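You operate a simulated robot arm through the tools that you are given. There is no shell and no other tool.

The job below is to be done with a simulated robot arm. You get a single attempt, and the scene is never put back.

Task
Tighten the screw of clamped block D, move the block to the blue block tray and clamp cream block T.
Fine: tighten the thumb screw before the clamp opens; the other blocks' screws stay loose.

The check looks at the end state, three seconds after you hand in, the way a careful person would. Anything else that was tipped, shoved, dropped, spilled or broken makes it a failure.

Robot
A 7-joint arm with a two-finger parallel gripper, fixed in place. Base frame: the origin is at the foot of the arm, x ahead of it, y to its left, z up; the work surface is at about z = 780. Readings come in mm, rad, newtons and seconds.
With the tool pointing down near the work surface it reaches from about 300 to 720 mm from the base axis. Its first joint turns from -2.897 to 2.897 rad. Payload 1.57 kg.
The TCP is the grasp point between the finger pads, 30 mm short of the fingertips. In the tool frame z runs along the fingers and y along their closing line. The gripper opens to 80 mm. The fingers are 17 mm wide and 12 mm thick; the gripper's body (40 by 82 mm) begins 80 mm behind the TCP.
Orientation is told as [roll, pitch, yaw] about the base's x, y, z axes, in that order, counted from this pose: with the fingers straight down and closing along the base's y, the tool's x points along the base's -x, its y along +y and its z along -z.

Tools
- The arm moves only by the tool apply_moves. Its argument "commands" is a list that holds one entry, the list of rows, each a list of 7 numbers: the turn, a rotation vector about the tool's x, y, z in rad, then the shift along the tool's x, y, z in mm, then the gripper command, from -1 (fully open) to 1 (shut), values between in proportion. In form: [[[wx, wy, wz, dx, dy, dz, fingers], ...]]. A call has 1 to 20 rows; each row is the pose to reach, as a shift and turn from the pose commanded when the call began, along the tool's axes at that moment. A row lasts 0.2 s, in which the tool goes at most 50 mm and 0.15 rad; a call with a longer step from one row to the next is refused whole, and so is a gripper value outside its range. A pose out of reach is approached as far as the arm can. The call stops where the force on the tool passes 80 N (or 10 N more than at its start, if that is more) or the arm is blocked; 0.2 s more then pass. The fingers move at their own pace (about 72 mm/s each) and stop on an object; they squeeze with about 43 N. The grip force told is the motor's: it shows also when the fingers shut on nothing. Time passes only in rows, and 0.2 s behind the last, so rows that repeat a pose let the fingers close. The reply holds the time, the measured pose of the TCP, the force on the tool along the base axes, the opening and the grip force, in the units named above and with some noise, with the torque about the TCP (base axes, N m) and any sound that the robot's microphone picked up, and new pictures: "pictures" is both (left out), scene, wrist or none.
- Cameras (640 x 400 px; columns grow to the right, rows downward): "scene" is fixed at [221.2, -502.2, 1369.2]; the picture's right is [0.91, -0.41, 0.00], its down [-0.10, -0.23, -0.97] and it looks along [0.40, 0.88, -0.25] (base axes); focal length 351 px, centre (320, 200). "wrist" rides on the gripper at [72, -7, -122] in the tool frame; the picture's right is [0.09, 1.00, 0.00], its down [-0.84, 0.08, -0.54] and it looks along [-0.54, 0.05, 0.84] (tool axes); focal length 238 px, centre (320, 200). There is no depth. A picture from a camera that has moved, and an enlarged one, comes with that camera's place and axes in the base frame and with its lens.
- lift_body(by): slides the trunk up (or, below 0, down) by that many mm; the arm rides with it, the base frame stays. It gives what a move gives, with no picture.
- enlarge(camera, box): a new picture of the part [left, top, right, bottom] of that camera's present view, enlarged. The clock stands still meanwhile.
- hand_in(): hands the job in; it is judged then, once.

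Nothing tells you positions but the pictures and the camera data. Unless the task says otherwise, let go and move clear before handing in.

The tools are called after "Call:" by a JSON object that holds its "method" and its "body". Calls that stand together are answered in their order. apply_moves: Moves the arm, as the interface text tells. Its arguments: {"type":"object","properties":{"commands":{"type":"array"},"pictures":{"type":"string","enum":["both","scene","wrist","none"]}},"required":["commands"]} The other tools are called the same way: lift_body (by) slides the trunk up or down; enlarge (camera, box) takes an enlarged picture of a part of a camera's view; hand_in () hands the job in.

At the start:

```text
t: 0.0
eef_pos: [308.0, 376.3, 1215.2]
ee_rot: [0.0, -0.001, 0.0]
ft_force: [-0.4, -0.4, 0.1]
moment: [-0.01, 0.02, 0.02]
finger_gap: 80.1
grip_force: 0.1
trunk travel left (down, up): [-75.0, 40.0]
```

scene: 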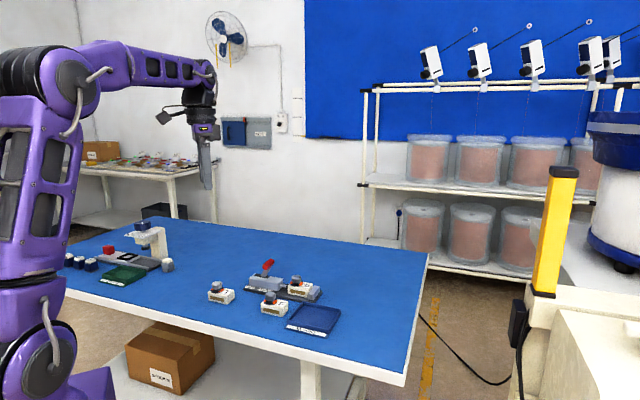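
wrist: 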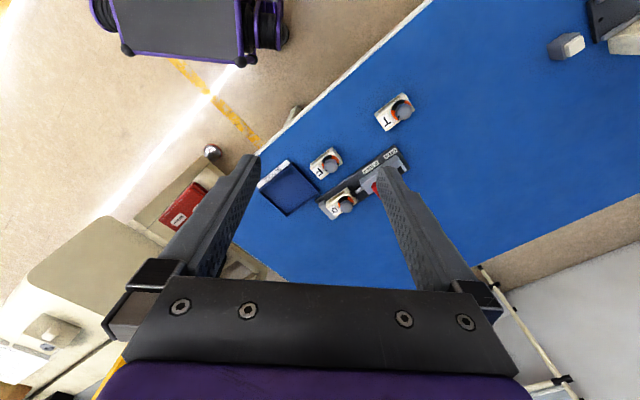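

I see a blue table with a clamp (red handle) holding a block, two loose cream blocks nearby, a dark blue tray, and another station with green tray further away. I'll enlarge the views first to identify things.

Call:
{"method": "enlarge", "body": {"camera": "scene", "box": [190, 240, 360, 346]}}

Call:
{"method": "enlarge", "body": {"camera": "scene", "box": [50, 210, 200, 304]}}

Call:
{"method": "enlarge", "body": {"camera": "wrist", "box": [250, 80, 430, 220]}}

```text
3.76 times, centred on (275, 293) of scene
camera zoom: at [221.2, -502.2, 1369.2], right [0.91, -0.41, 0.0], down [-0.1, -0.23, -0.97], along [0.4, 0.88, -0.25], focal length 1322 px, centre (489, -150)
```

zoom: 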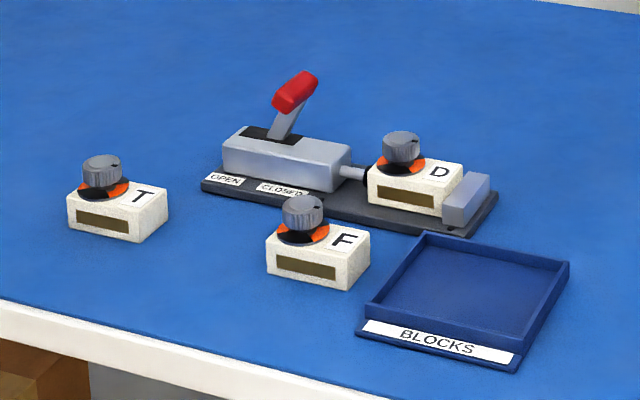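

```text
4.26 times, centred on (125, 257) of scene
camera zoom: at [221.2, -502.2, 1369.2], right [0.91, -0.41, 0.0], down [-0.1, -0.23, -0.97], along [0.4, 0.88, -0.25], focal length 1494 px, centre (1150, -43)
```

zoom: 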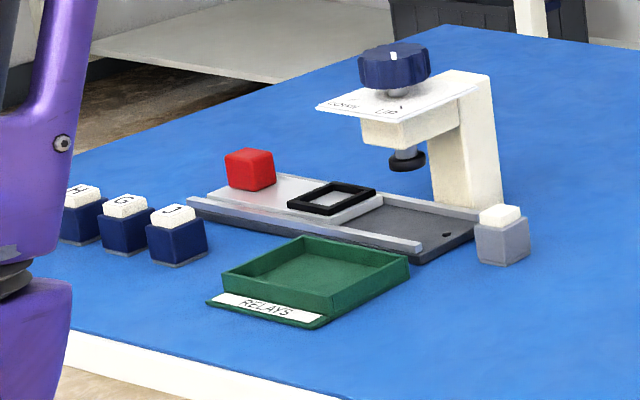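

```text
2.86 times, centred on (340, 150) of wrist
camera zoom: at [236.7, 369.1, 1337.6], right [-0.09, 1.0, 0.0], down [0.84, 0.08, 0.54], along [0.54, 0.05, -0.84], focal length 681 px, centre (263, 343)
```

zoom: 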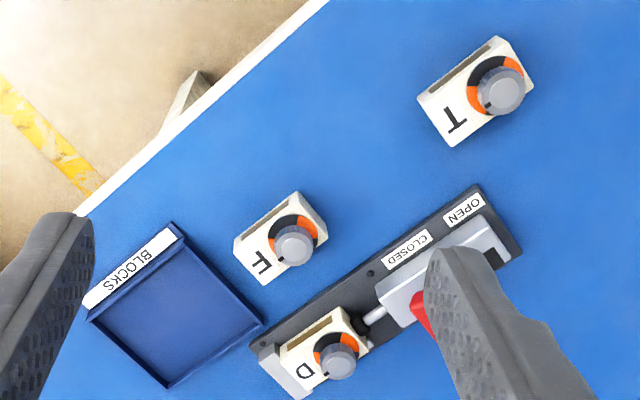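

The work is at the right-hand station: clamp with D, blocks T and F loose, BLOCKS tray beside. I'll move the wrist camera closer to inspect the knob, lever and tray before touching anything.

Call:
{"method": "apply_moves", "body": {"commands": [[[0, 0, 0, -26, 7, 33, -1], [0, 0, 0, -52, 14, 66, -1], [0, 0, 0, -78, 21, 99, -1], [0, 0, 0, -104, 28, 132, -1], [0, 0, 0, -130, 35, 165, -1], [0, 0, 0, -152, 44, 195, -1], [0, 0, 0, -152, 44, 195, -1]]]}}

```text
t: 1.6
eef_pos: [462.2, 419.1, 1019.6]
ee_rot: [0.0, 0.0, 0.0]
ft_force: [-0.2, 0.6, 0.3]
moment: [0.02, 0.01, 0.03]
finger_gap: 79.9
grip_force: 0.1
trunk travel left (down, up): [-75.0, 40.0]
camera wrist: at [389.5, 412.9, 1142.2], right [-0.09, 1.0, 0.0], down [0.84, 0.08, 0.54], along [0.54, 0.05, -0.84], focal length 238 px, centre (320, 200)
```

scene: 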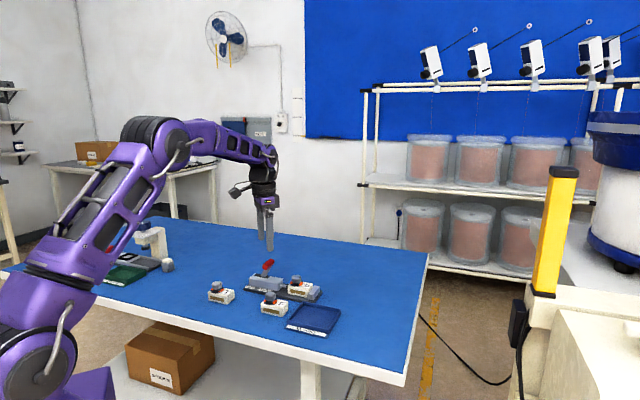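
wrist: 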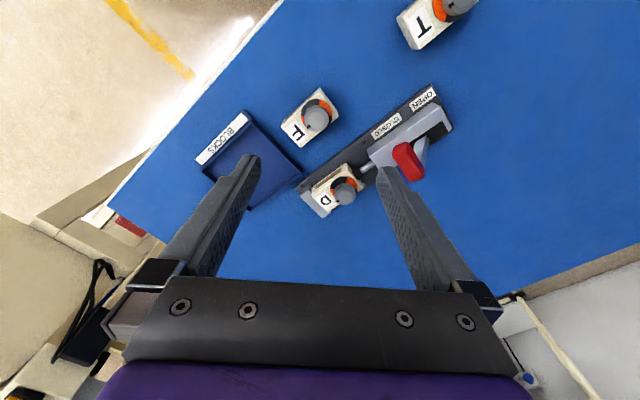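

Call:
{"method": "enlarge", "body": {"camera": "wrist", "box": [290, 80, 470, 220]}}

Call:
{"method": "enlarge", "body": {"camera": "scene", "box": [255, 255, 335, 305]}}

Call:
{"method": "enlarge", "body": {"camera": "wrist", "box": [180, 70, 360, 220]}}

```text
2.86 times, centred on (380, 150) of wrist
camera zoom: at [389.5, 412.9, 1142.2], right [-0.09, 1.0, 0.0], down [0.84, 0.08, 0.54], along [0.54, 0.05, -0.84], focal length 681 px, centre (149, 343)
```

zoom: 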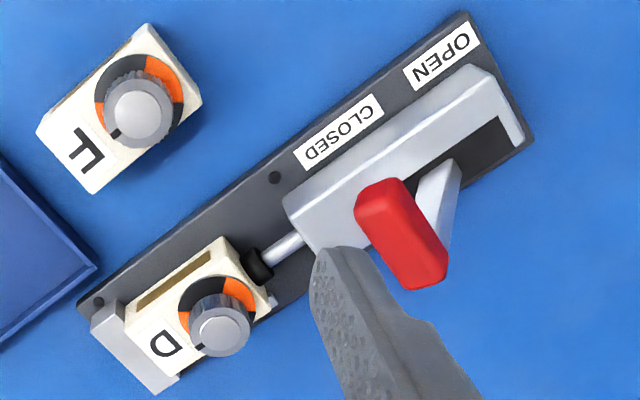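

```text
8.00 times, centred on (295, 280) of scene
camera zoom: at [221.2, -502.2, 1369.2], right [0.91, -0.41, 0.0], down [-0.1, -0.23, -0.97], along [0.4, 0.88, -0.25], focal length 2810 px, centre (520, -440)
```

zoom: 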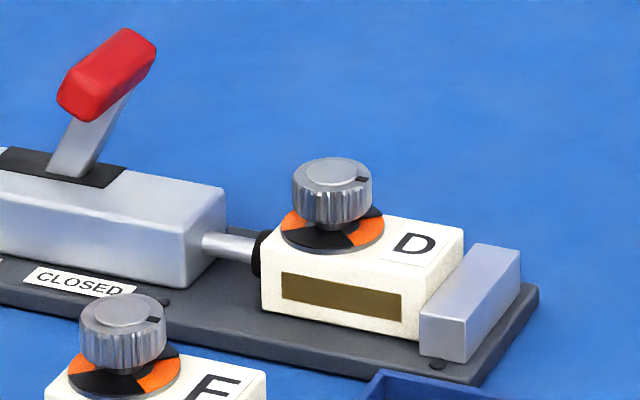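

```text
2.67 times, centred on (270, 145) of wrist
camera zoom: at [389.5, 412.9, 1142.2], right [-0.09, 1.0, 0.0], down [0.84, 0.08, 0.54], along [0.54, 0.05, -0.84], focal length 636 px, centre (453, 347)
```

zoom: 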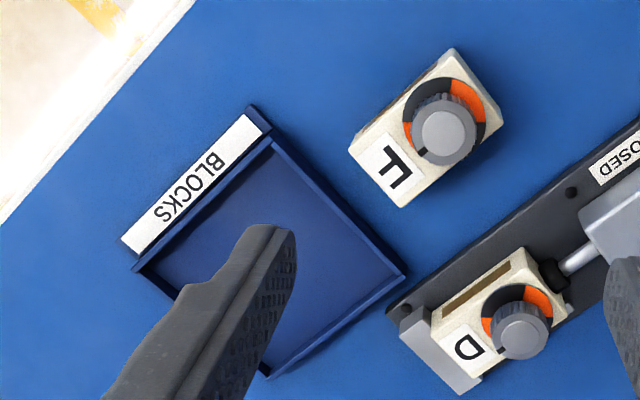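

The clamp axis runs about 45° to the base axes, with D's knob near (570, 467) and the lever's red T-bar near (495, 528). I'll rotate the gripper 45° and get a close look at the knob and its dial.

Call:
{"method": "apply_moves", "body": {"commands": [[[0, 0, -0.131, -13, 2, 18, -1], [0, 0, -0.262, -26, 4, 37, -1], [0, 0, -0.393, -39, 6, 56, -1], [0, 0, -0.524, -52, 8, 75, -1], [0, 0, -0.655, -65, 11, 94, -1], [0, 0, -0.785, -78, 13, 112, -1], [0, 0, -0.785, -78, 13, 112, -1]]]}}

```text
t: 3.2
eef_pos: [539.0, 432.4, 907.9]
ee_rot: [0.001, 0.001, 0.788]
ft_force: [0.4, -0.6, 0.4]
moment: [0.02, 0.01, 0.0]
finger_gap: 79.9
grip_force: 0.1
trunk travel left (down, up): [-75.0, 40.0]
camera wrist: at [492.2, 377.1, 1030.1], right [-0.77, 0.64, 0.0], down [0.54, 0.65, 0.54], along [0.35, 0.42, -0.84], focal length 238 px, centre (320, 200)
```

scene: 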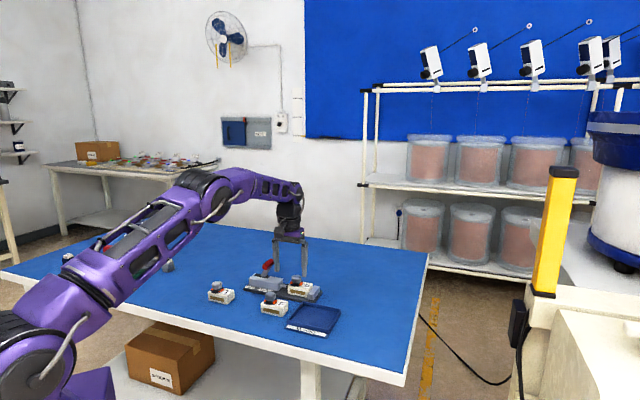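
wrist: 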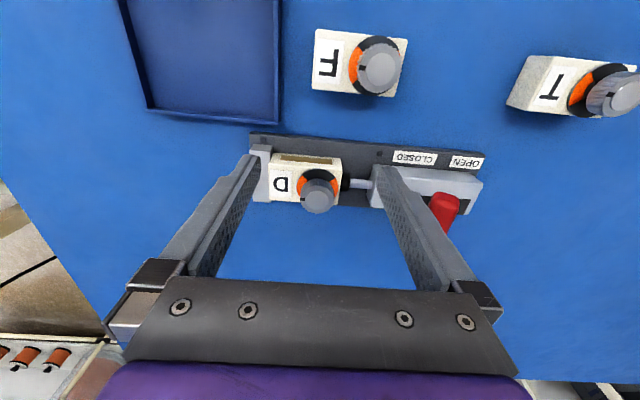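

Call:
{"method": "enlarge", "body": {"camera": "wrist", "box": [240, 120, 400, 220]}}

Call:
{"method": "enlarge", "body": {"camera": "wrist", "box": [300, 20, 420, 100]}}

Call:
{"method": "enlarge", "body": {"camera": "wrist", "box": [370, 130, 500, 240]}}

Call:
{"method": "enlarge", "body": {"camera": "wrist", "box": [500, 40, 640, 130]}}

```text
4.00 times, centred on (320, 170) of wrist
camera zoom: at [492.2, 377.1, 1030.1], right [-0.77, 0.64, 0.0], down [0.54, 0.65, 0.54], along [0.35, 0.42, -0.84], focal length 953 px, centre (320, 320)
```

zoom: 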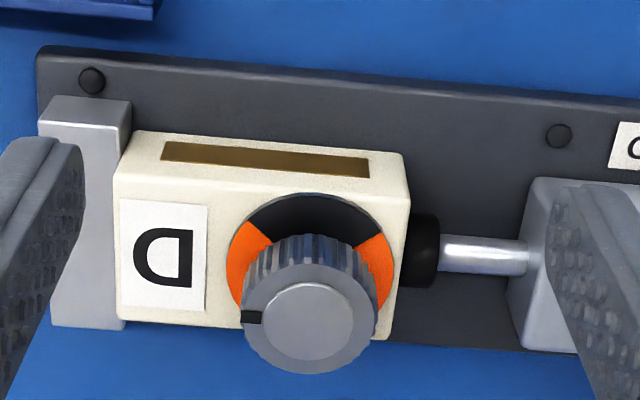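

```text
5.00 times, centred on (360, 60) of wrist
camera zoom: at [492.2, 377.1, 1030.1], right [-0.77, 0.64, 0.0], down [0.54, 0.65, 0.54], along [0.35, 0.42, -0.84], focal length 1192 px, centre (120, 900)
```

zoom: 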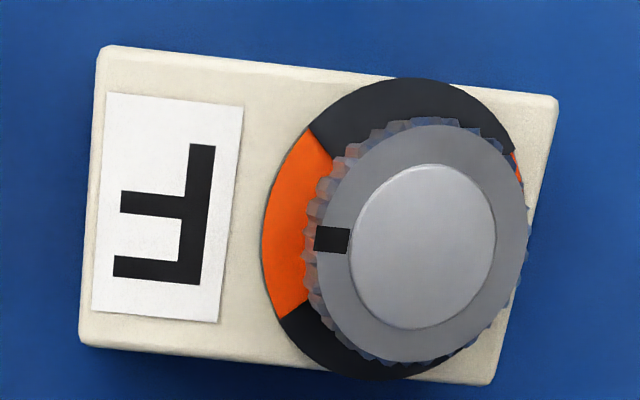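

```text
3.64 times, centred on (435, 185) of wrist
camera zoom: at [492.2, 377.1, 1030.1], right [-0.77, 0.64, 0.0], down [0.54, 0.65, 0.54], along [0.35, 0.42, -0.84], focal length 867 px, centre (-98, 254)
```

zoom: 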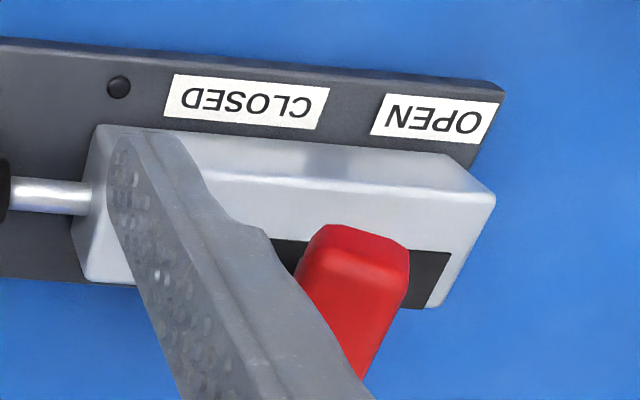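

```text
4.44 times, centred on (570, 85) of wrist
camera zoom: at [492.2, 377.1, 1030.1], right [-0.77, 0.64, 0.0], down [0.54, 0.65, 0.54], along [0.35, 0.42, -0.84], focal length 1059 px, centre (-791, 711)
```

zoom: 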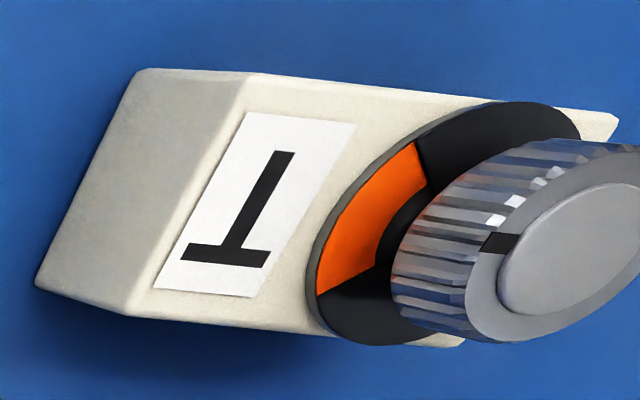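

The dial has orange (pointer now here: loose) and black sectors, so the screw should turn clockwise from the letter side. D's knob top is about (570, 467, 845), ~31 mm across. I'll position the gripper above it, pre-rotated counter-clockwise to leave room for the clockwise turn.

Call:
{"method": "apply_moves", "body": {"commands": [[[0, 0, -0.15, -12, 1, 4, -1], [0, 0, -0.3, -24, 1.5, 8, -1], [0, 0, -0.45, -36, 2, 12, -1], [0, 0, -0.6, -46, 2.5, 12.9, -1], [0, 0, -0.6, -46, 2.5, 12.9, -1]]]}}

```text
t: 4.4
eef_pos: [560.4, 458.9, 892.6]
ee_rot: [-0.001, -0.001, 1.388]
ft_force: [0.3, 0.7, -0.1]
moment: [0.01, 0.02, -0.02]
finger_gap: 80.1
grip_force: 0.2
out of reach, approached as far as the arm can: row 4, 5
trunk travel left (down, up): [-75.0, 40.0]
camera wrist: at [554.2, 387.8, 1016.4], right [-1.0, 0.09, 0.0], down [0.08, 0.84, 0.54], along [0.05, 0.54, -0.84], focal length 238 px, centre (320, 200)
```

scene: 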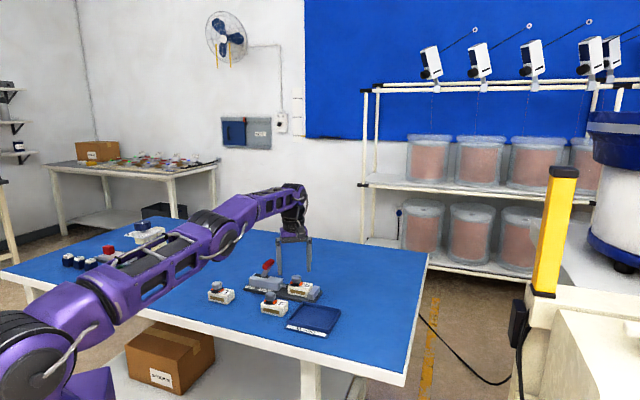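
wrist: 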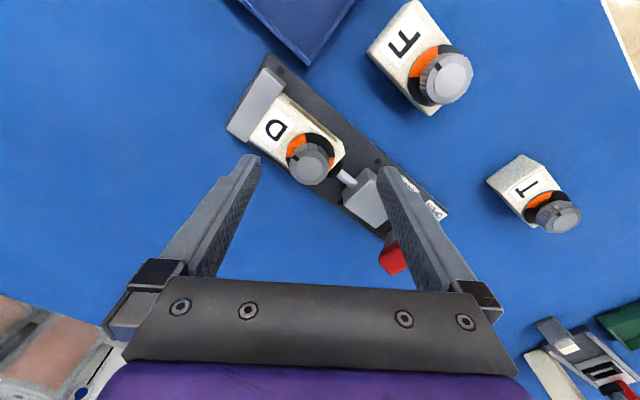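

At this height the arm stops about 724 mm out, a bit short of the knob (~735 mm). I'll try raising the trunk to gain reach and take a closer look at the knob's position.

Call:
{"method": "enlarge", "body": {"camera": "wrist", "box": [220, 60, 380, 220]}}

Call:
{"method": "lift_body", "body": {"by": 40}}

```text
2.50 times, centred on (300, 140) of wrist
camera zoom: at [554.2, 387.8, 1016.4], right [-1.0, 0.09, 0.0], down [0.08, 0.84, 0.54], along [0.05, 0.54, -0.84], focal length 596 px, centre (370, 350)
```

zoom: 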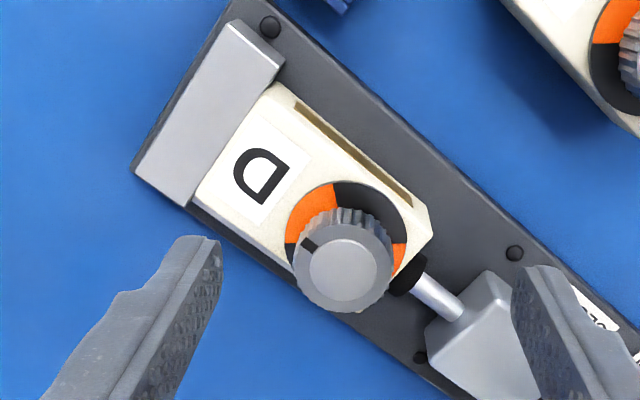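

```text
t: 5.2
eef_pos: [561.0, 460.1, 934.1]
ee_rot: [-0.002, 0.0, 1.385]
ft_force: [0.0, 0.0, -0.2]
moment: [-0.02, -0.02, 0.01]
finger_gap: 79.9
grip_force: 0.0
trunk travel left (down, up): [-115.0, 0.0]
```

Knob refined to about (569.7, 465.5). Now I'll come back down with the trunk raised and see how far out the arm gets.

Call:
{"method": "apply_moves", "body": {"commands": [[[0, 0, 0, 0, 0, 20, -1], [0, 0, 0, 0, 0, 40, -1], [0, 0, 0, 0, 0, 40, -1]]], "pictures": "none"}}

```text
t: 6.0
eef_pos: [558.8, 459.3, 893.2]
ee_rot: [0.0, 0.002, 1.385]
ft_force: [-1.2, 1.1, 0.3]
moment: [-0.02, -0.01, -0.02]
finger_gap: 80.2
grip_force: 0.1
trunk travel left (down, up): [-115.0, 0.0]
```

Call:
{"method": "apply_moves", "body": {"commands": [[[0, 0, 0, -8.1, -9.6, 0, -1], [0, 0, 0, -8.1, -9.6, 0, -1]]], "pictures": "none"}}

```text
t: 6.6
eef_pos: [563.6, 458.8, 892.8]
ee_rot: [0.0, 0.0, 1.386]
ft_force: [0.4, 0.2, 1.8]
moment: [0.03, -0.03, 0.01]
finger_gap: 79.8
grip_force: 0.1
out of reach, approached as far as the arm can: row 1, 2
trunk travel left (down, up): [-115.0, 0.0]
```

The vertical-tool limit is ~727 mm and the knob sits at ~736 mm. I'll gain the missing centimetre by tilting the tool 0.1 rad outward about the finger closing line (pads stay vertical), and place it above the knob.

Call:
{"method": "apply_moves", "body": {"commands": [[[-0.005, -0.05, -0.107, 0, 0, -1, -1], [-0.0107, -0.1, -0.214, 0, 0, -2.2, -1], [-0.0107, -0.1, -0.214, -3, -2.5, -2.2, -1], [-0.0107, -0.1, -0.214, -6, -5.1, -2.2, -1], [-0.0107, -0.1, -0.214, -6, -5.1, -2.2, -1]]]}}

```text
t: 7.8
eef_pos: [569.9, 464.0, 895.8]
ee_rot: [0.001, -0.1, 1.599]
ft_force: [-0.2, -0.3, -0.6]
moment: [0.02, -0.01, -0.02]
finger_gap: 79.8
grip_force: 0.0
trunk travel left (down, up): [-115.0, 0.0]
camera wrist: at [578.7, 381.5, 1010.8], right [-0.99, -0.12, -0.01], down [-0.1, 0.78, 0.62], along [-0.07, 0.62, -0.78], focal length 238 px, centre (320, 200)
```

scene: 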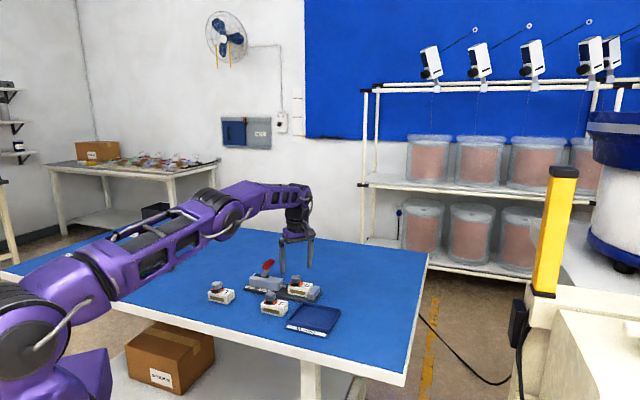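
wrist: 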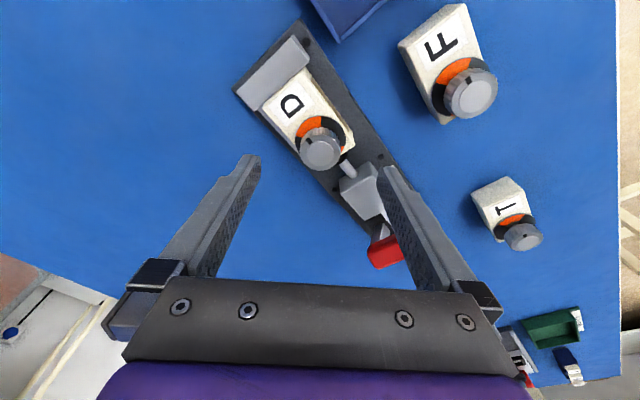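

Call:
{"method": "enlarge", "body": {"camera": "wrist", "box": [270, 100, 370, 180]}}

```text
5.00 times, centred on (320, 140) of wrist
camera zoom: at [578.7, 381.5, 1010.8], right [-0.99, -0.12, -0.01], down [-0.1, 0.78, 0.62], along [-0.07, 0.62, -0.78], focal length 1192 px, centre (320, 500)
```

zoom: 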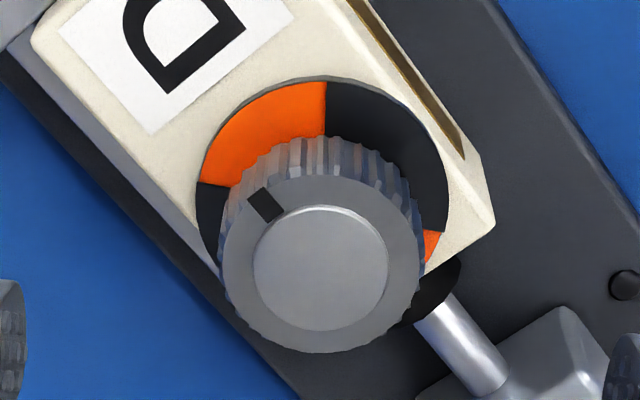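

Alignment over D's knob is good (within ~1 mm). I'll descend straight down so the open fingers straddle the knob, tips staying a few mm above the dial.

Call:
{"method": "apply_moves", "body": {"commands": [[[0, 0, 0, 2.0, 0, 13, -1], [0, 0, 0, 3.5, 0, 26, -1], [0, 0, 0, 5, 0, 39.6, -1], [0, 0, 0, 5, 0, 39.6, -1]]]}}

```text
t: 8.8
eef_pos: [569.5, 464.2, 855.7]
ee_rot: [0.0, -0.1, 1.6]
ft_force: [1.1, -0.1, 0.6]
moment: [0.01, -0.01, 0.01]
finger_gap: 79.9
grip_force: 0.1
trunk travel left (down, up): [-115.0, 0.0]
camera wrist: at [578.4, 380.7, 970.3], right [-0.99, -0.12, -0.01], down [-0.1, 0.78, 0.62], along [-0.07, 0.62, -0.78], focal length 238 px, centre (320, 200)
```

scene: 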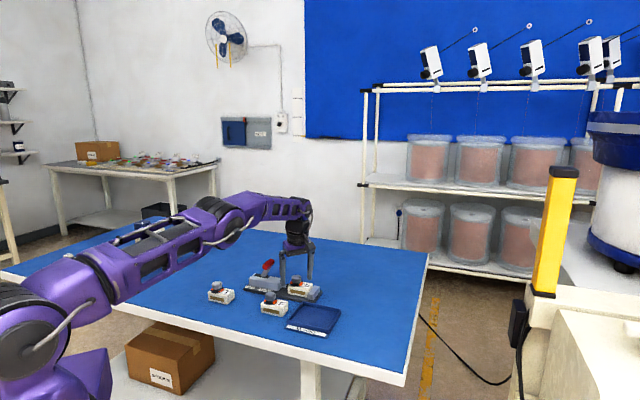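
wrist: 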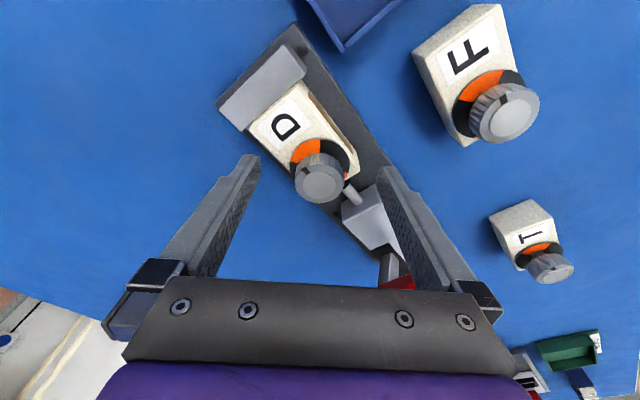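

Call:
{"method": "enlarge", "body": {"camera": "scene", "box": [250, 235, 350, 310]}}

Call:
{"method": "enlarge", "body": {"camera": "wrist", "box": [256, 130, 384, 210]}}

```text
5.33 times, centred on (300, 272) of scene
camera zoom: at [221.2, -502.2, 1369.2], right [0.91, -0.41, 0.0], down [-0.1, -0.23, -0.97], along [0.4, 0.88, -0.25], focal length 1873 px, centre (427, -187)
```

zoom: 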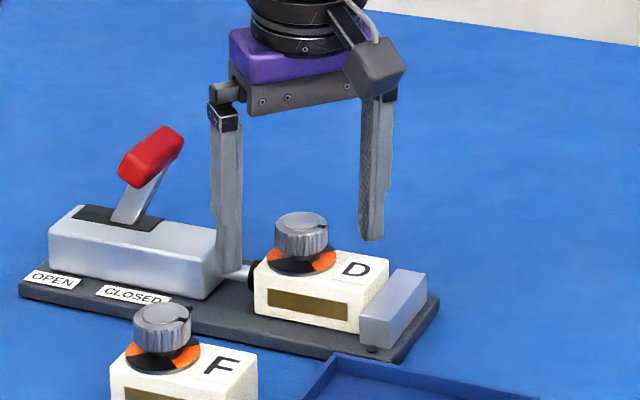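

```text
5.00 times, centred on (320, 170) of wrist
camera zoom: at [578.4, 380.7, 970.3], right [-0.99, -0.12, -0.01], down [-0.1, 0.78, 0.62], along [-0.07, 0.62, -0.78], focal length 1192 px, centre (320, 350)
```

zoom: 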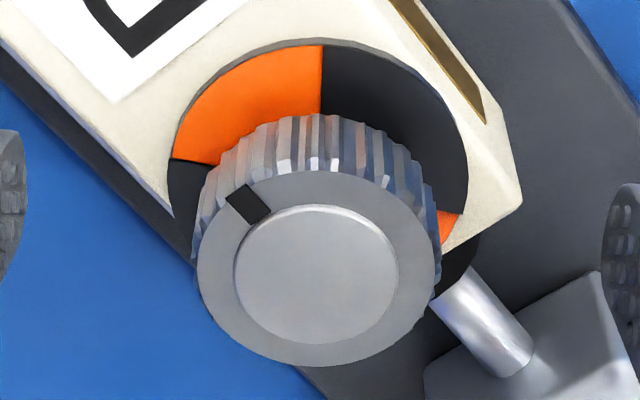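

The fingers straddle the knob cleanly, tips above the dial. Closing on the knob now.

Call:
{"method": "apply_moves", "body": {"commands": [[[0, 0, 0, 0, 0, 0, 0], [0, 0, 0, 0, 0, 0, 1], [0, 0, 0, 0, 0, 0, 1], [0, 0, 0, 0, 0, 0, 1]]]}}

```text
t: 9.8
eef_pos: [570.7, 463.4, 855.7]
ee_rot: [-0.001, -0.102, 1.601]
ft_force: [4.1, -0.1, -0.3]
moment: [0.07, -0.12, 0.04]
finger_gap: 30.5
grip_force: 40.8
trunk travel left (down, up): [-115.0, 0.0]
camera wrist: at [578.7, 380.6, 970.4], right [-0.99, -0.12, -0.01], down [-0.1, 0.78, 0.62], along [-0.07, 0.62, -0.78], focal length 238 px, centre (320, 200)
```

scene: 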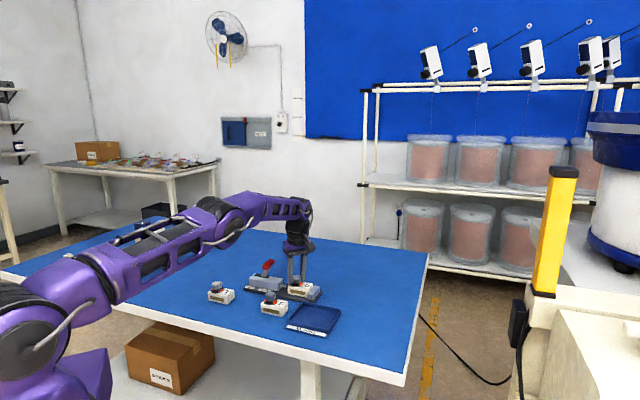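
wrist: 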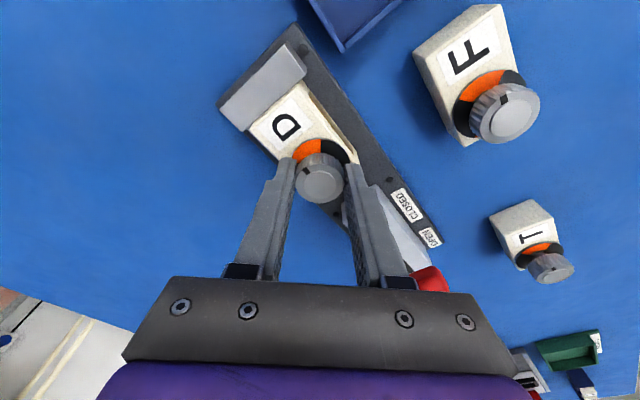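

The knob is held firmly (30.5 mm). Now turning it clockwise about the vertical, first about 45°, watching the torque and sound.

Call:
{"method": "apply_moves", "body": {"commands": [[[0.013, 0, 0.129, 0, -0.3, 0, 1], [0.026, 0, 0.259, -0.06, -0.3, 0, 1], [0.039, 0, 0.388, -0.14, -0.2, 0, 1], [0.052, 0, 0.517, -0.25, -0.06, 0, 1], [0.065, 0, 0.647, -0.39, 0.15, 0, 1], [0.078, 0, 0.776, -0.55, 0.34, 0, 1]]]}}

```text
t: 11.2
eef_pos: [568.9, 465.1, 855.3]
ee_rot: [0.002, -0.099, 0.816]
ft_force: [-8.7, -4.0, 0.5]
moment: [-0.29, 0.33, 0.06]
finger_gap: 30.5
grip_force: 39.9
trunk travel left (down, up): [-115.0, 0.0]
camera wrist: at [516.0, 399.3, 970.5], right [-0.79, 0.61, -0.01], down [0.48, 0.62, 0.62], along [0.39, 0.49, -0.78], focal length 238 px, centre (320, 200)
```

scene: 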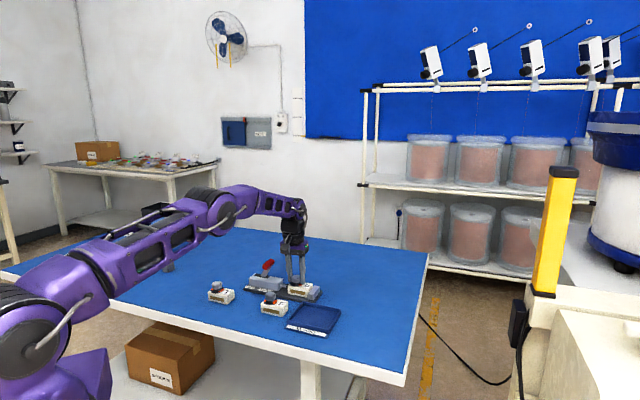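
wrist: 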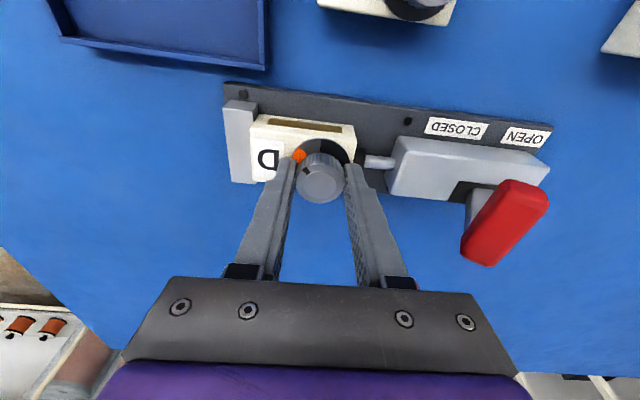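

The knob turns with the gripper (pointer moved along). Continuing clockwise to complete about 90°, nudging slightly inward to relieve side load.

Call:
{"method": "apply_moves", "body": {"commands": [[[0.013, 0, 0.129, 0.3, 0.2, 0, 1], [0.026, 0, 0.259, 0.5, 0.4, 0, 1], [0.039, 0, 0.388, 0.6, 0.6, 0, 1], [0.052, 0, 0.517, 0.6, 0.8, 0, 1], [0.065, 0, 0.647, 0.5, 1.0, 0, 1], [0.079, 0, 0.786, 0.4, 1.2, 0, 1]]]}}

```text
t: 12.6
eef_pos: [567.4, 465.7, 855.9]
ee_rot: [-0.001, -0.098, 0.027]
ft_force: [-6.6, 6.9, -3.8]
moment: [0.21, 0.34, 0.4]
finger_gap: 30.8
grip_force: 39.8
trunk travel left (down, up): [-115.0, 0.0]
camera wrist: at [484.1, 457.3, 970.5], right [-0.12, 0.99, -0.01], down [0.78, 0.1, 0.62], along [0.62, 0.07, -0.78], focal length 238 px, centre (320, 200)
```

scene: 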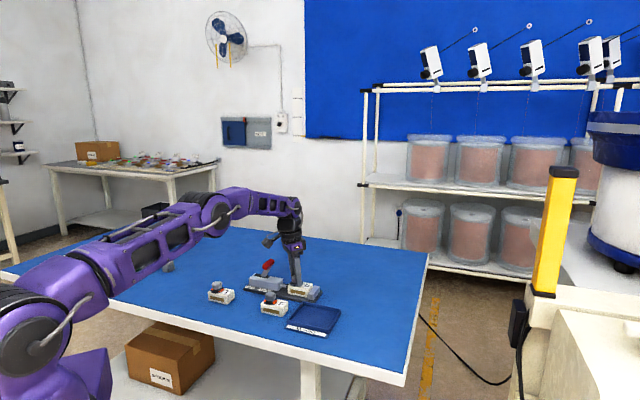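
wrist: 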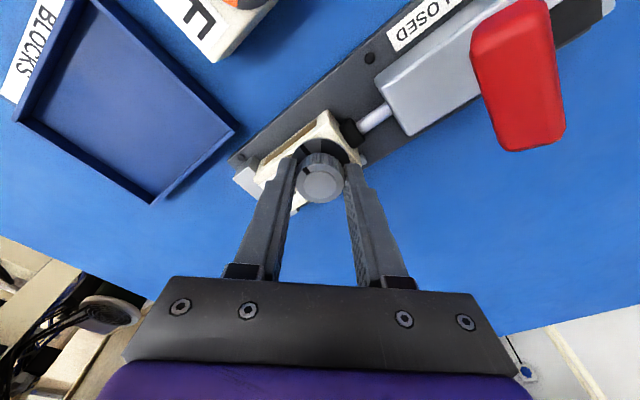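

Call:
{"method": "enlarge", "body": {"camera": "wrist", "box": [256, 130, 384, 210]}}

Call:
{"method": "enlarge", "body": {"camera": "scene", "box": [264, 260, 344, 310]}}

```text
5.00 times, centred on (320, 170) of wrist
camera zoom: at [484.1, 457.3, 970.5], right [-0.12, 0.99, -0.01], down [0.78, 0.1, 0.62], along [0.62, 0.07, -0.78], focal length 1192 px, centre (320, 350)
```

zoom: 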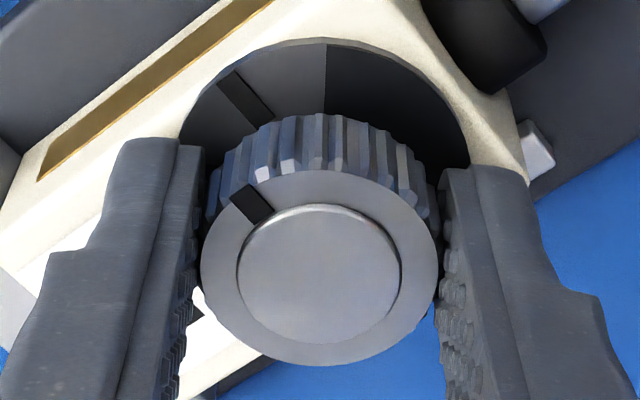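

```text
8.00 times, centred on (304, 285) of scene
camera zoom: at [221.2, -502.2, 1369.2], right [0.91, -0.41, 0.0], down [-0.1, -0.23, -0.97], along [0.4, 0.88, -0.25], focal length 2810 px, centre (448, -480)
```

zoom: 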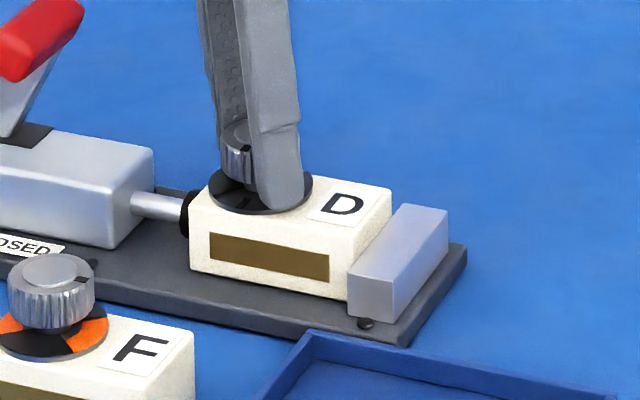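

The dial has changed: the orange is gone, the pointer lines up with the tick, and torque has risen to 0.4 N·m, so the screw seems to be at its tight stop. A small extra twist to confirm.

Call:
{"method": "apply_moves", "body": {"commands": [[[0.006, 0, 0.06, 0.3, 0.1, 0, 1], [0.008, 0, 0.08, 0.5, 0.1, 0, 1], [0.008, 0, 0.08, 0.5, 0.1, 0, 1]]], "pictures": "wrist"}}

Call:
{"method": "enlarge", "body": {"camera": "wrist", "box": [256, 130, 384, 210]}}

```text
t: 13.4
eef_pos: [566.6, 466.3, 856.9]
ee_rot: [0.004, -0.101, -0.051]
ft_force: [-0.7, 12.8, -3.1]
moment: [0.41, -0.15, 0.13]
finger_gap: 30.7
grip_force: 39.3
trunk travel left (down, up): [-115.0, 0.0]
camera wrist: at [483.9, 464.0, 970.6], right [-0.04, 1.0, -0.01], down [0.78, 0.04, 0.62], along [0.62, 0.02, -0.78], focal length 238 px, centre (320, 200)
```

wrist: 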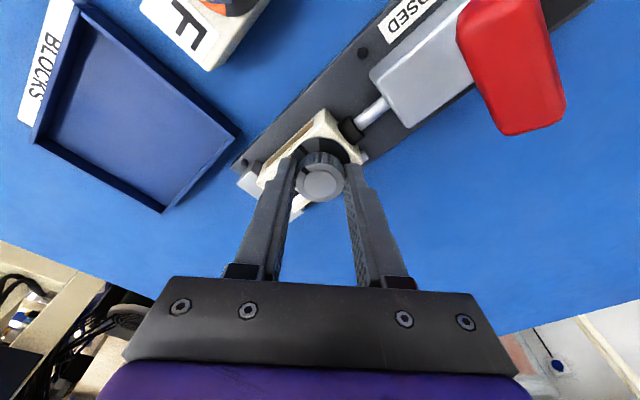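

```text
5.00 times, centred on (320, 170) of wrist
camera zoom: at [483.9, 464.0, 970.6], right [-0.04, 1.0, -0.01], down [0.78, 0.04, 0.62], along [0.62, 0.02, -0.78], focal length 1192 px, centre (320, 350)
```

zoom: 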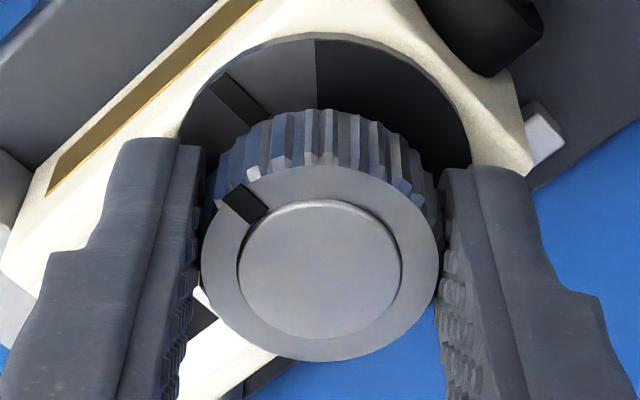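

The knob now slips at its stop with the pointer on the tick, so the screw is tight. I'll release and rise to verify.

Call:
{"method": "apply_moves", "body": {"commands": [[[0, 0, 0, 0, 0, 0, 0], [0, 0, 0, 0, 0, 0, -0.6], [0, 0, 0, 0, 0, 0, -0.6], [0, 0, 0, -3, 0, -30, -0.6], [0, 0, 0, -6, 0, -60, -0.6], [0, 0, 0, -9, 0, -90, -0.6], [0, 0, 0, -9, 0, -90, -0.6]]]}}

Call:
{"method": "enlarge", "body": {"camera": "wrist", "box": [250, 90, 410, 190]}}

Call:
{"method": "enlarge", "body": {"camera": "scene", "box": [240, 250, 340, 312]}}

```text
t: 15.0
eef_pos: [566.5, 465.1, 947.1]
ee_rot: [0.001, -0.098, -0.051]
ft_force: [-0.8, -0.6, -0.2]
moment: [-0.02, -0.01, 0.01]
finger_gap: 63.9
grip_force: 0.1
trunk travel left (down, up): [-115.0, 0.0]
camera wrist: at [483.3, 462.8, 1061.6], right [-0.04, 1.0, -0.01], down [0.78, 0.04, 0.62], along [0.62, 0.02, -0.78], focal length 238 px, centre (320, 200)
```

scene: 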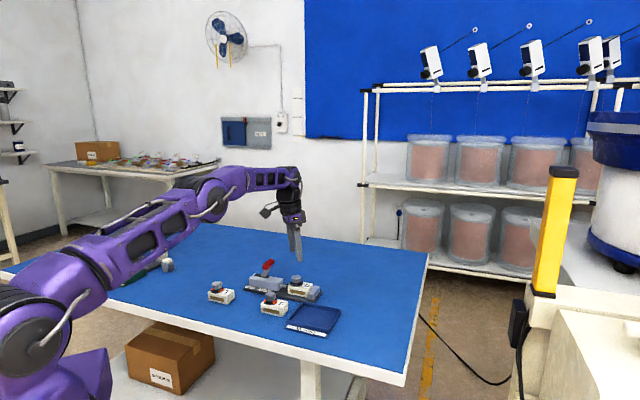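
wrist: 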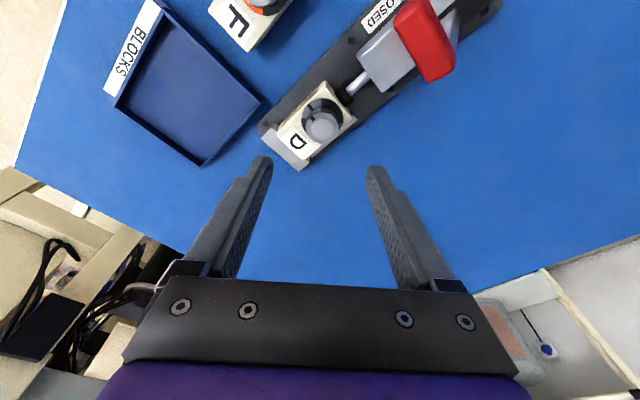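

```text
4.00 times, centred on (330, 140) of wrist
camera zoom: at [483.3, 462.8, 1061.6], right [-0.04, 1.0, -0.01], down [0.78, 0.04, 0.62], along [0.62, 0.02, -0.78], focal length 953 px, centre (280, 440)
```

zoom: 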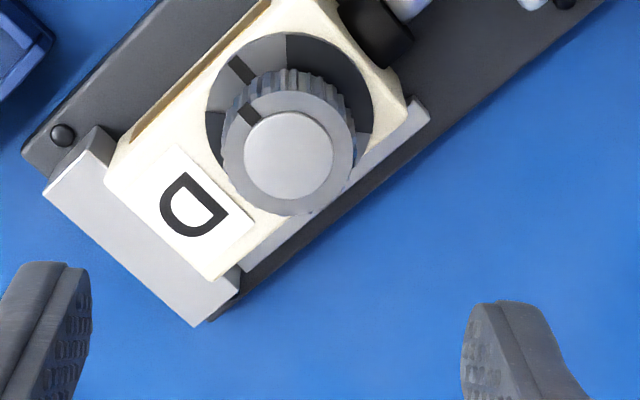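

```text
6.40 times, centred on (290, 281) of scene
camera zoom: at [221.2, -502.2, 1369.2], right [0.91, -0.41, 0.0], down [-0.1, -0.23, -0.97], along [0.4, 0.88, -0.25], focal length 2248 px, centre (512, -318)
```

zoom: 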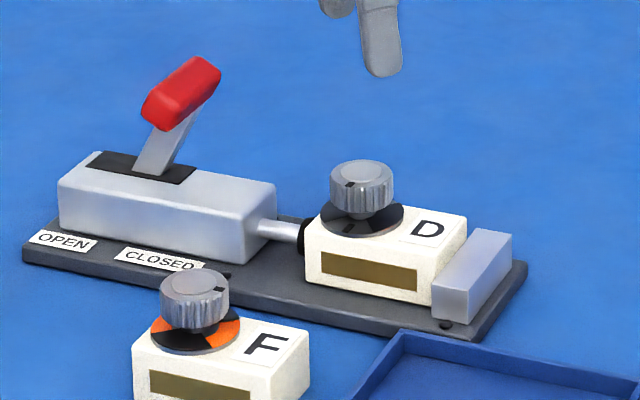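

D's screw is tight: pointer on the tick and no orange showing, while F's dial still shows orange. Next I'll look at the clamp lever from above its near side, to plan opening it.

Call:
{"method": "apply_moves", "body": {"commands": [[[-0.006, 0.014, -0.12, 5, 2, -15, -0.6], [-0.0125, 0.028, -0.25, 20, 9, -25, -0.6], [-0.019, 0.042, -0.375, 38, 18, -31, -0.6], [-0.025, 0.0565, -0.5, 55, 26, -31.7, -0.6], [-0.032, 0.072, -0.64, 72, 34, -31.7, -0.6], [-0.038, 0.085, -0.755, 84, 39, -31.7, -0.6], [-0.0418, 0.0941, -0.8342, 87, 41.4, -31.7, -0.6], [-0.0418, 0.0941, -0.8342, 87, 41.4, -31.7, -0.6]]]}}

Call:
{"method": "enlarge", "body": {"camera": "wrist", "box": [230, 90, 410, 210]}}

```text
t: 16.8
eef_pos: [479.4, 511.7, 969.4]
ee_rot: [-0.003, 0.001, 0.784]
ft_force: [-0.2, 0.2, -0.6]
moment: [0.02, -0.03, -0.04]
finger_gap: 64.2
grip_force: 0.0
trunk travel left (down, up): [-115.0, 0.0]
camera wrist: at [433.5, 455.7, 1091.8], right [-0.77, 0.64, 0.0], down [0.54, 0.65, 0.54], along [0.35, 0.42, -0.84], focal length 238 px, centre (320, 200)
```

scene: 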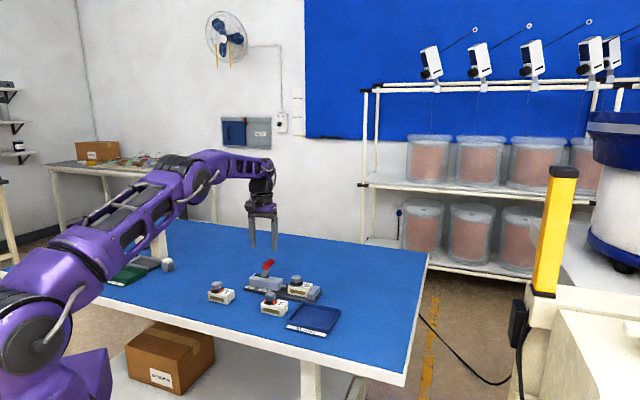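
wrist: 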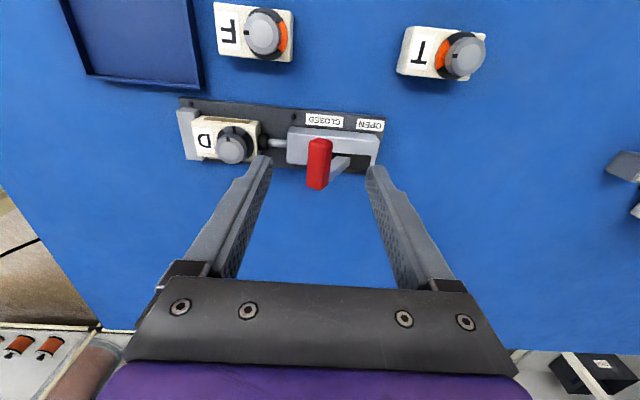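

```text
3.33 times, centred on (320, 150) of wrist
camera zoom: at [433.5, 455.7, 1091.8], right [-0.77, 0.64, 0.0], down [0.54, 0.65, 0.54], along [0.35, 0.42, -0.84], focal length 794 px, centre (320, 367)
```

zoom: 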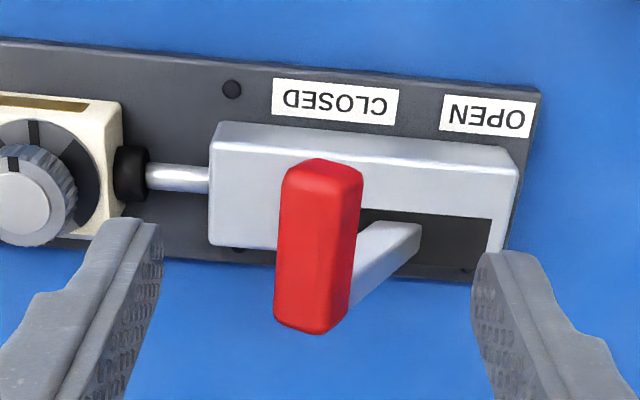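

The lever's red T-bar is centred near s≈-23 along the clamp axis (base ≈(496, 529, 875)), leaning toward CLOSED. I'll lower open fingers to straddle its near half without touching.

Call:
{"method": "apply_moves", "body": {"commands": [[[0, 0, 0, -3, 0, 25, -0.5], [0, 0, 0, -5, 0, 50, -0.5], [0, 0, 0, -7, 0, 70, -0.5], [0, 0, 0, -7, 0, 80, -0.5], [0, 0, 0, -7, 0, 80, -0.5]]]}}

Call:
{"method": "enlarge", "body": {"camera": "wrist", "box": [220, 120, 420, 245]}}

Call:
{"method": "enlarge", "body": {"camera": "scene", "box": [230, 230, 330, 300]}}

```text
t: 18.0
eef_pos: [485.8, 516.1, 888.2]
ee_rot: [0.001, 0.0, 0.783]
ft_force: [-0.6, 0.4, -0.4]
moment: [0.0, -0.02, 0.02]
finger_gap: 59.9
grip_force: 0.2
trunk travel left (down, up): [-115.0, 0.0]
camera wrist: at [438.9, 460.3, 1011.5], right [-0.77, 0.64, 0.0], down [0.54, 0.65, 0.54], along [0.35, 0.42, -0.84], focal length 238 px, centre (320, 200)
```

scene: 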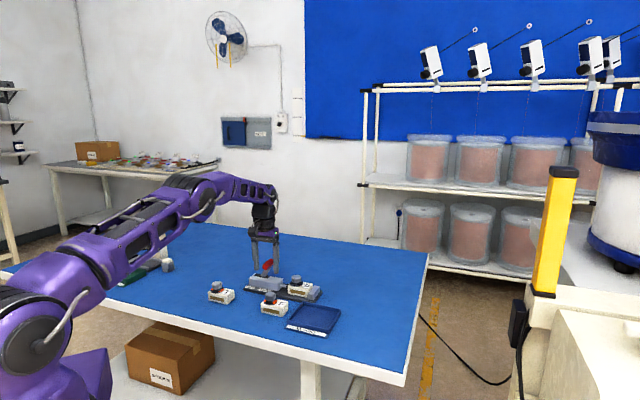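
wrist: 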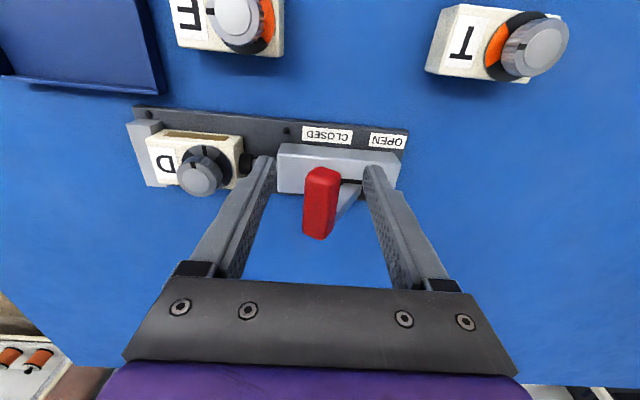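

```text
3.20 times, centred on (320, 182) of wrist
camera zoom: at [438.9, 460.3, 1011.5], right [-0.77, 0.64, 0.0], down [0.54, 0.65, 0.54], along [0.35, 0.42, -0.84], focal length 763 px, centre (320, 256)
```

zoom: 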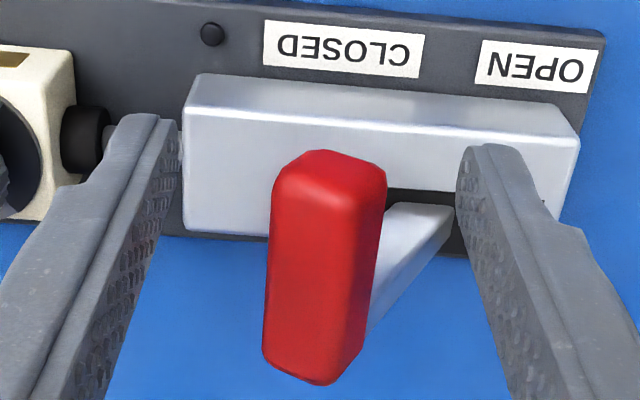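

```text
5.71 times, centred on (280, 265) of scene
camera zoom: at [221.2, -502.2, 1369.2], right [0.91, -0.41, 0.0], down [-0.1, -0.23, -0.97], along [0.4, 0.88, -0.25], focal length 2007 px, centre (549, -171)
```

zoom: 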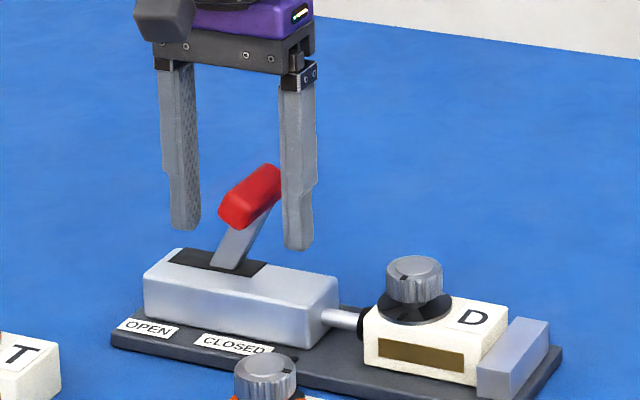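

The fingers straddle the T-bar. Now I'll push it toward OPEN in steps, watching the force.

Call:
{"method": "apply_moves", "body": {"commands": [[[0, 0, 0, 0, 10, 0, -0.5], [0, 0, 0, 0, 20, 0, -0.5], [0, 0, 0, 0, 28, -1, -0.5], [0, 0, 0, 0, 36, -2, -0.5], [0, 0, 0, 0, 44, -2, -0.5], [0, 0, 0, 0, 52, -2, -0.5]]]}}

```text
t: 19.4
eef_pos: [447.4, 552.1, 890.3]
ee_rot: [0.0, 0.0, 0.785]
ft_force: [0.5, -0.9, 0.4]
moment: [0.04, 0.0, 0.03]
finger_gap: 60.2
grip_force: 0.1
trunk travel left (down, up): [-115.0, 0.0]
camera wrist: at [401.8, 497.7, 1013.5], right [-0.77, 0.64, 0.0], down [0.54, 0.65, 0.54], along [0.35, 0.42, -0.84], focal length 238 px, centre (320, 200)
```

scene: 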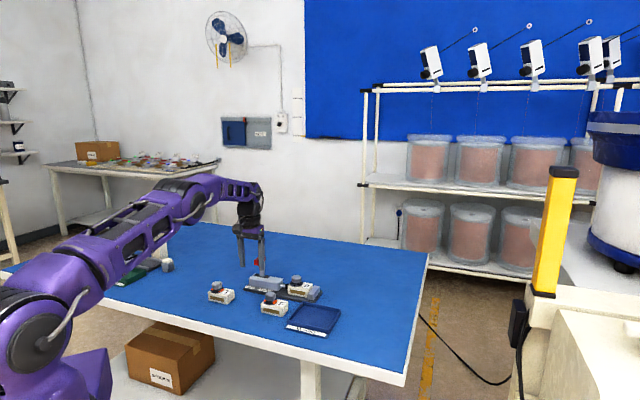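
wrist: 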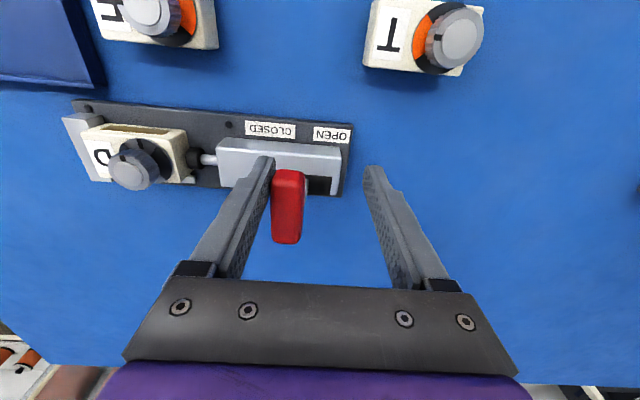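

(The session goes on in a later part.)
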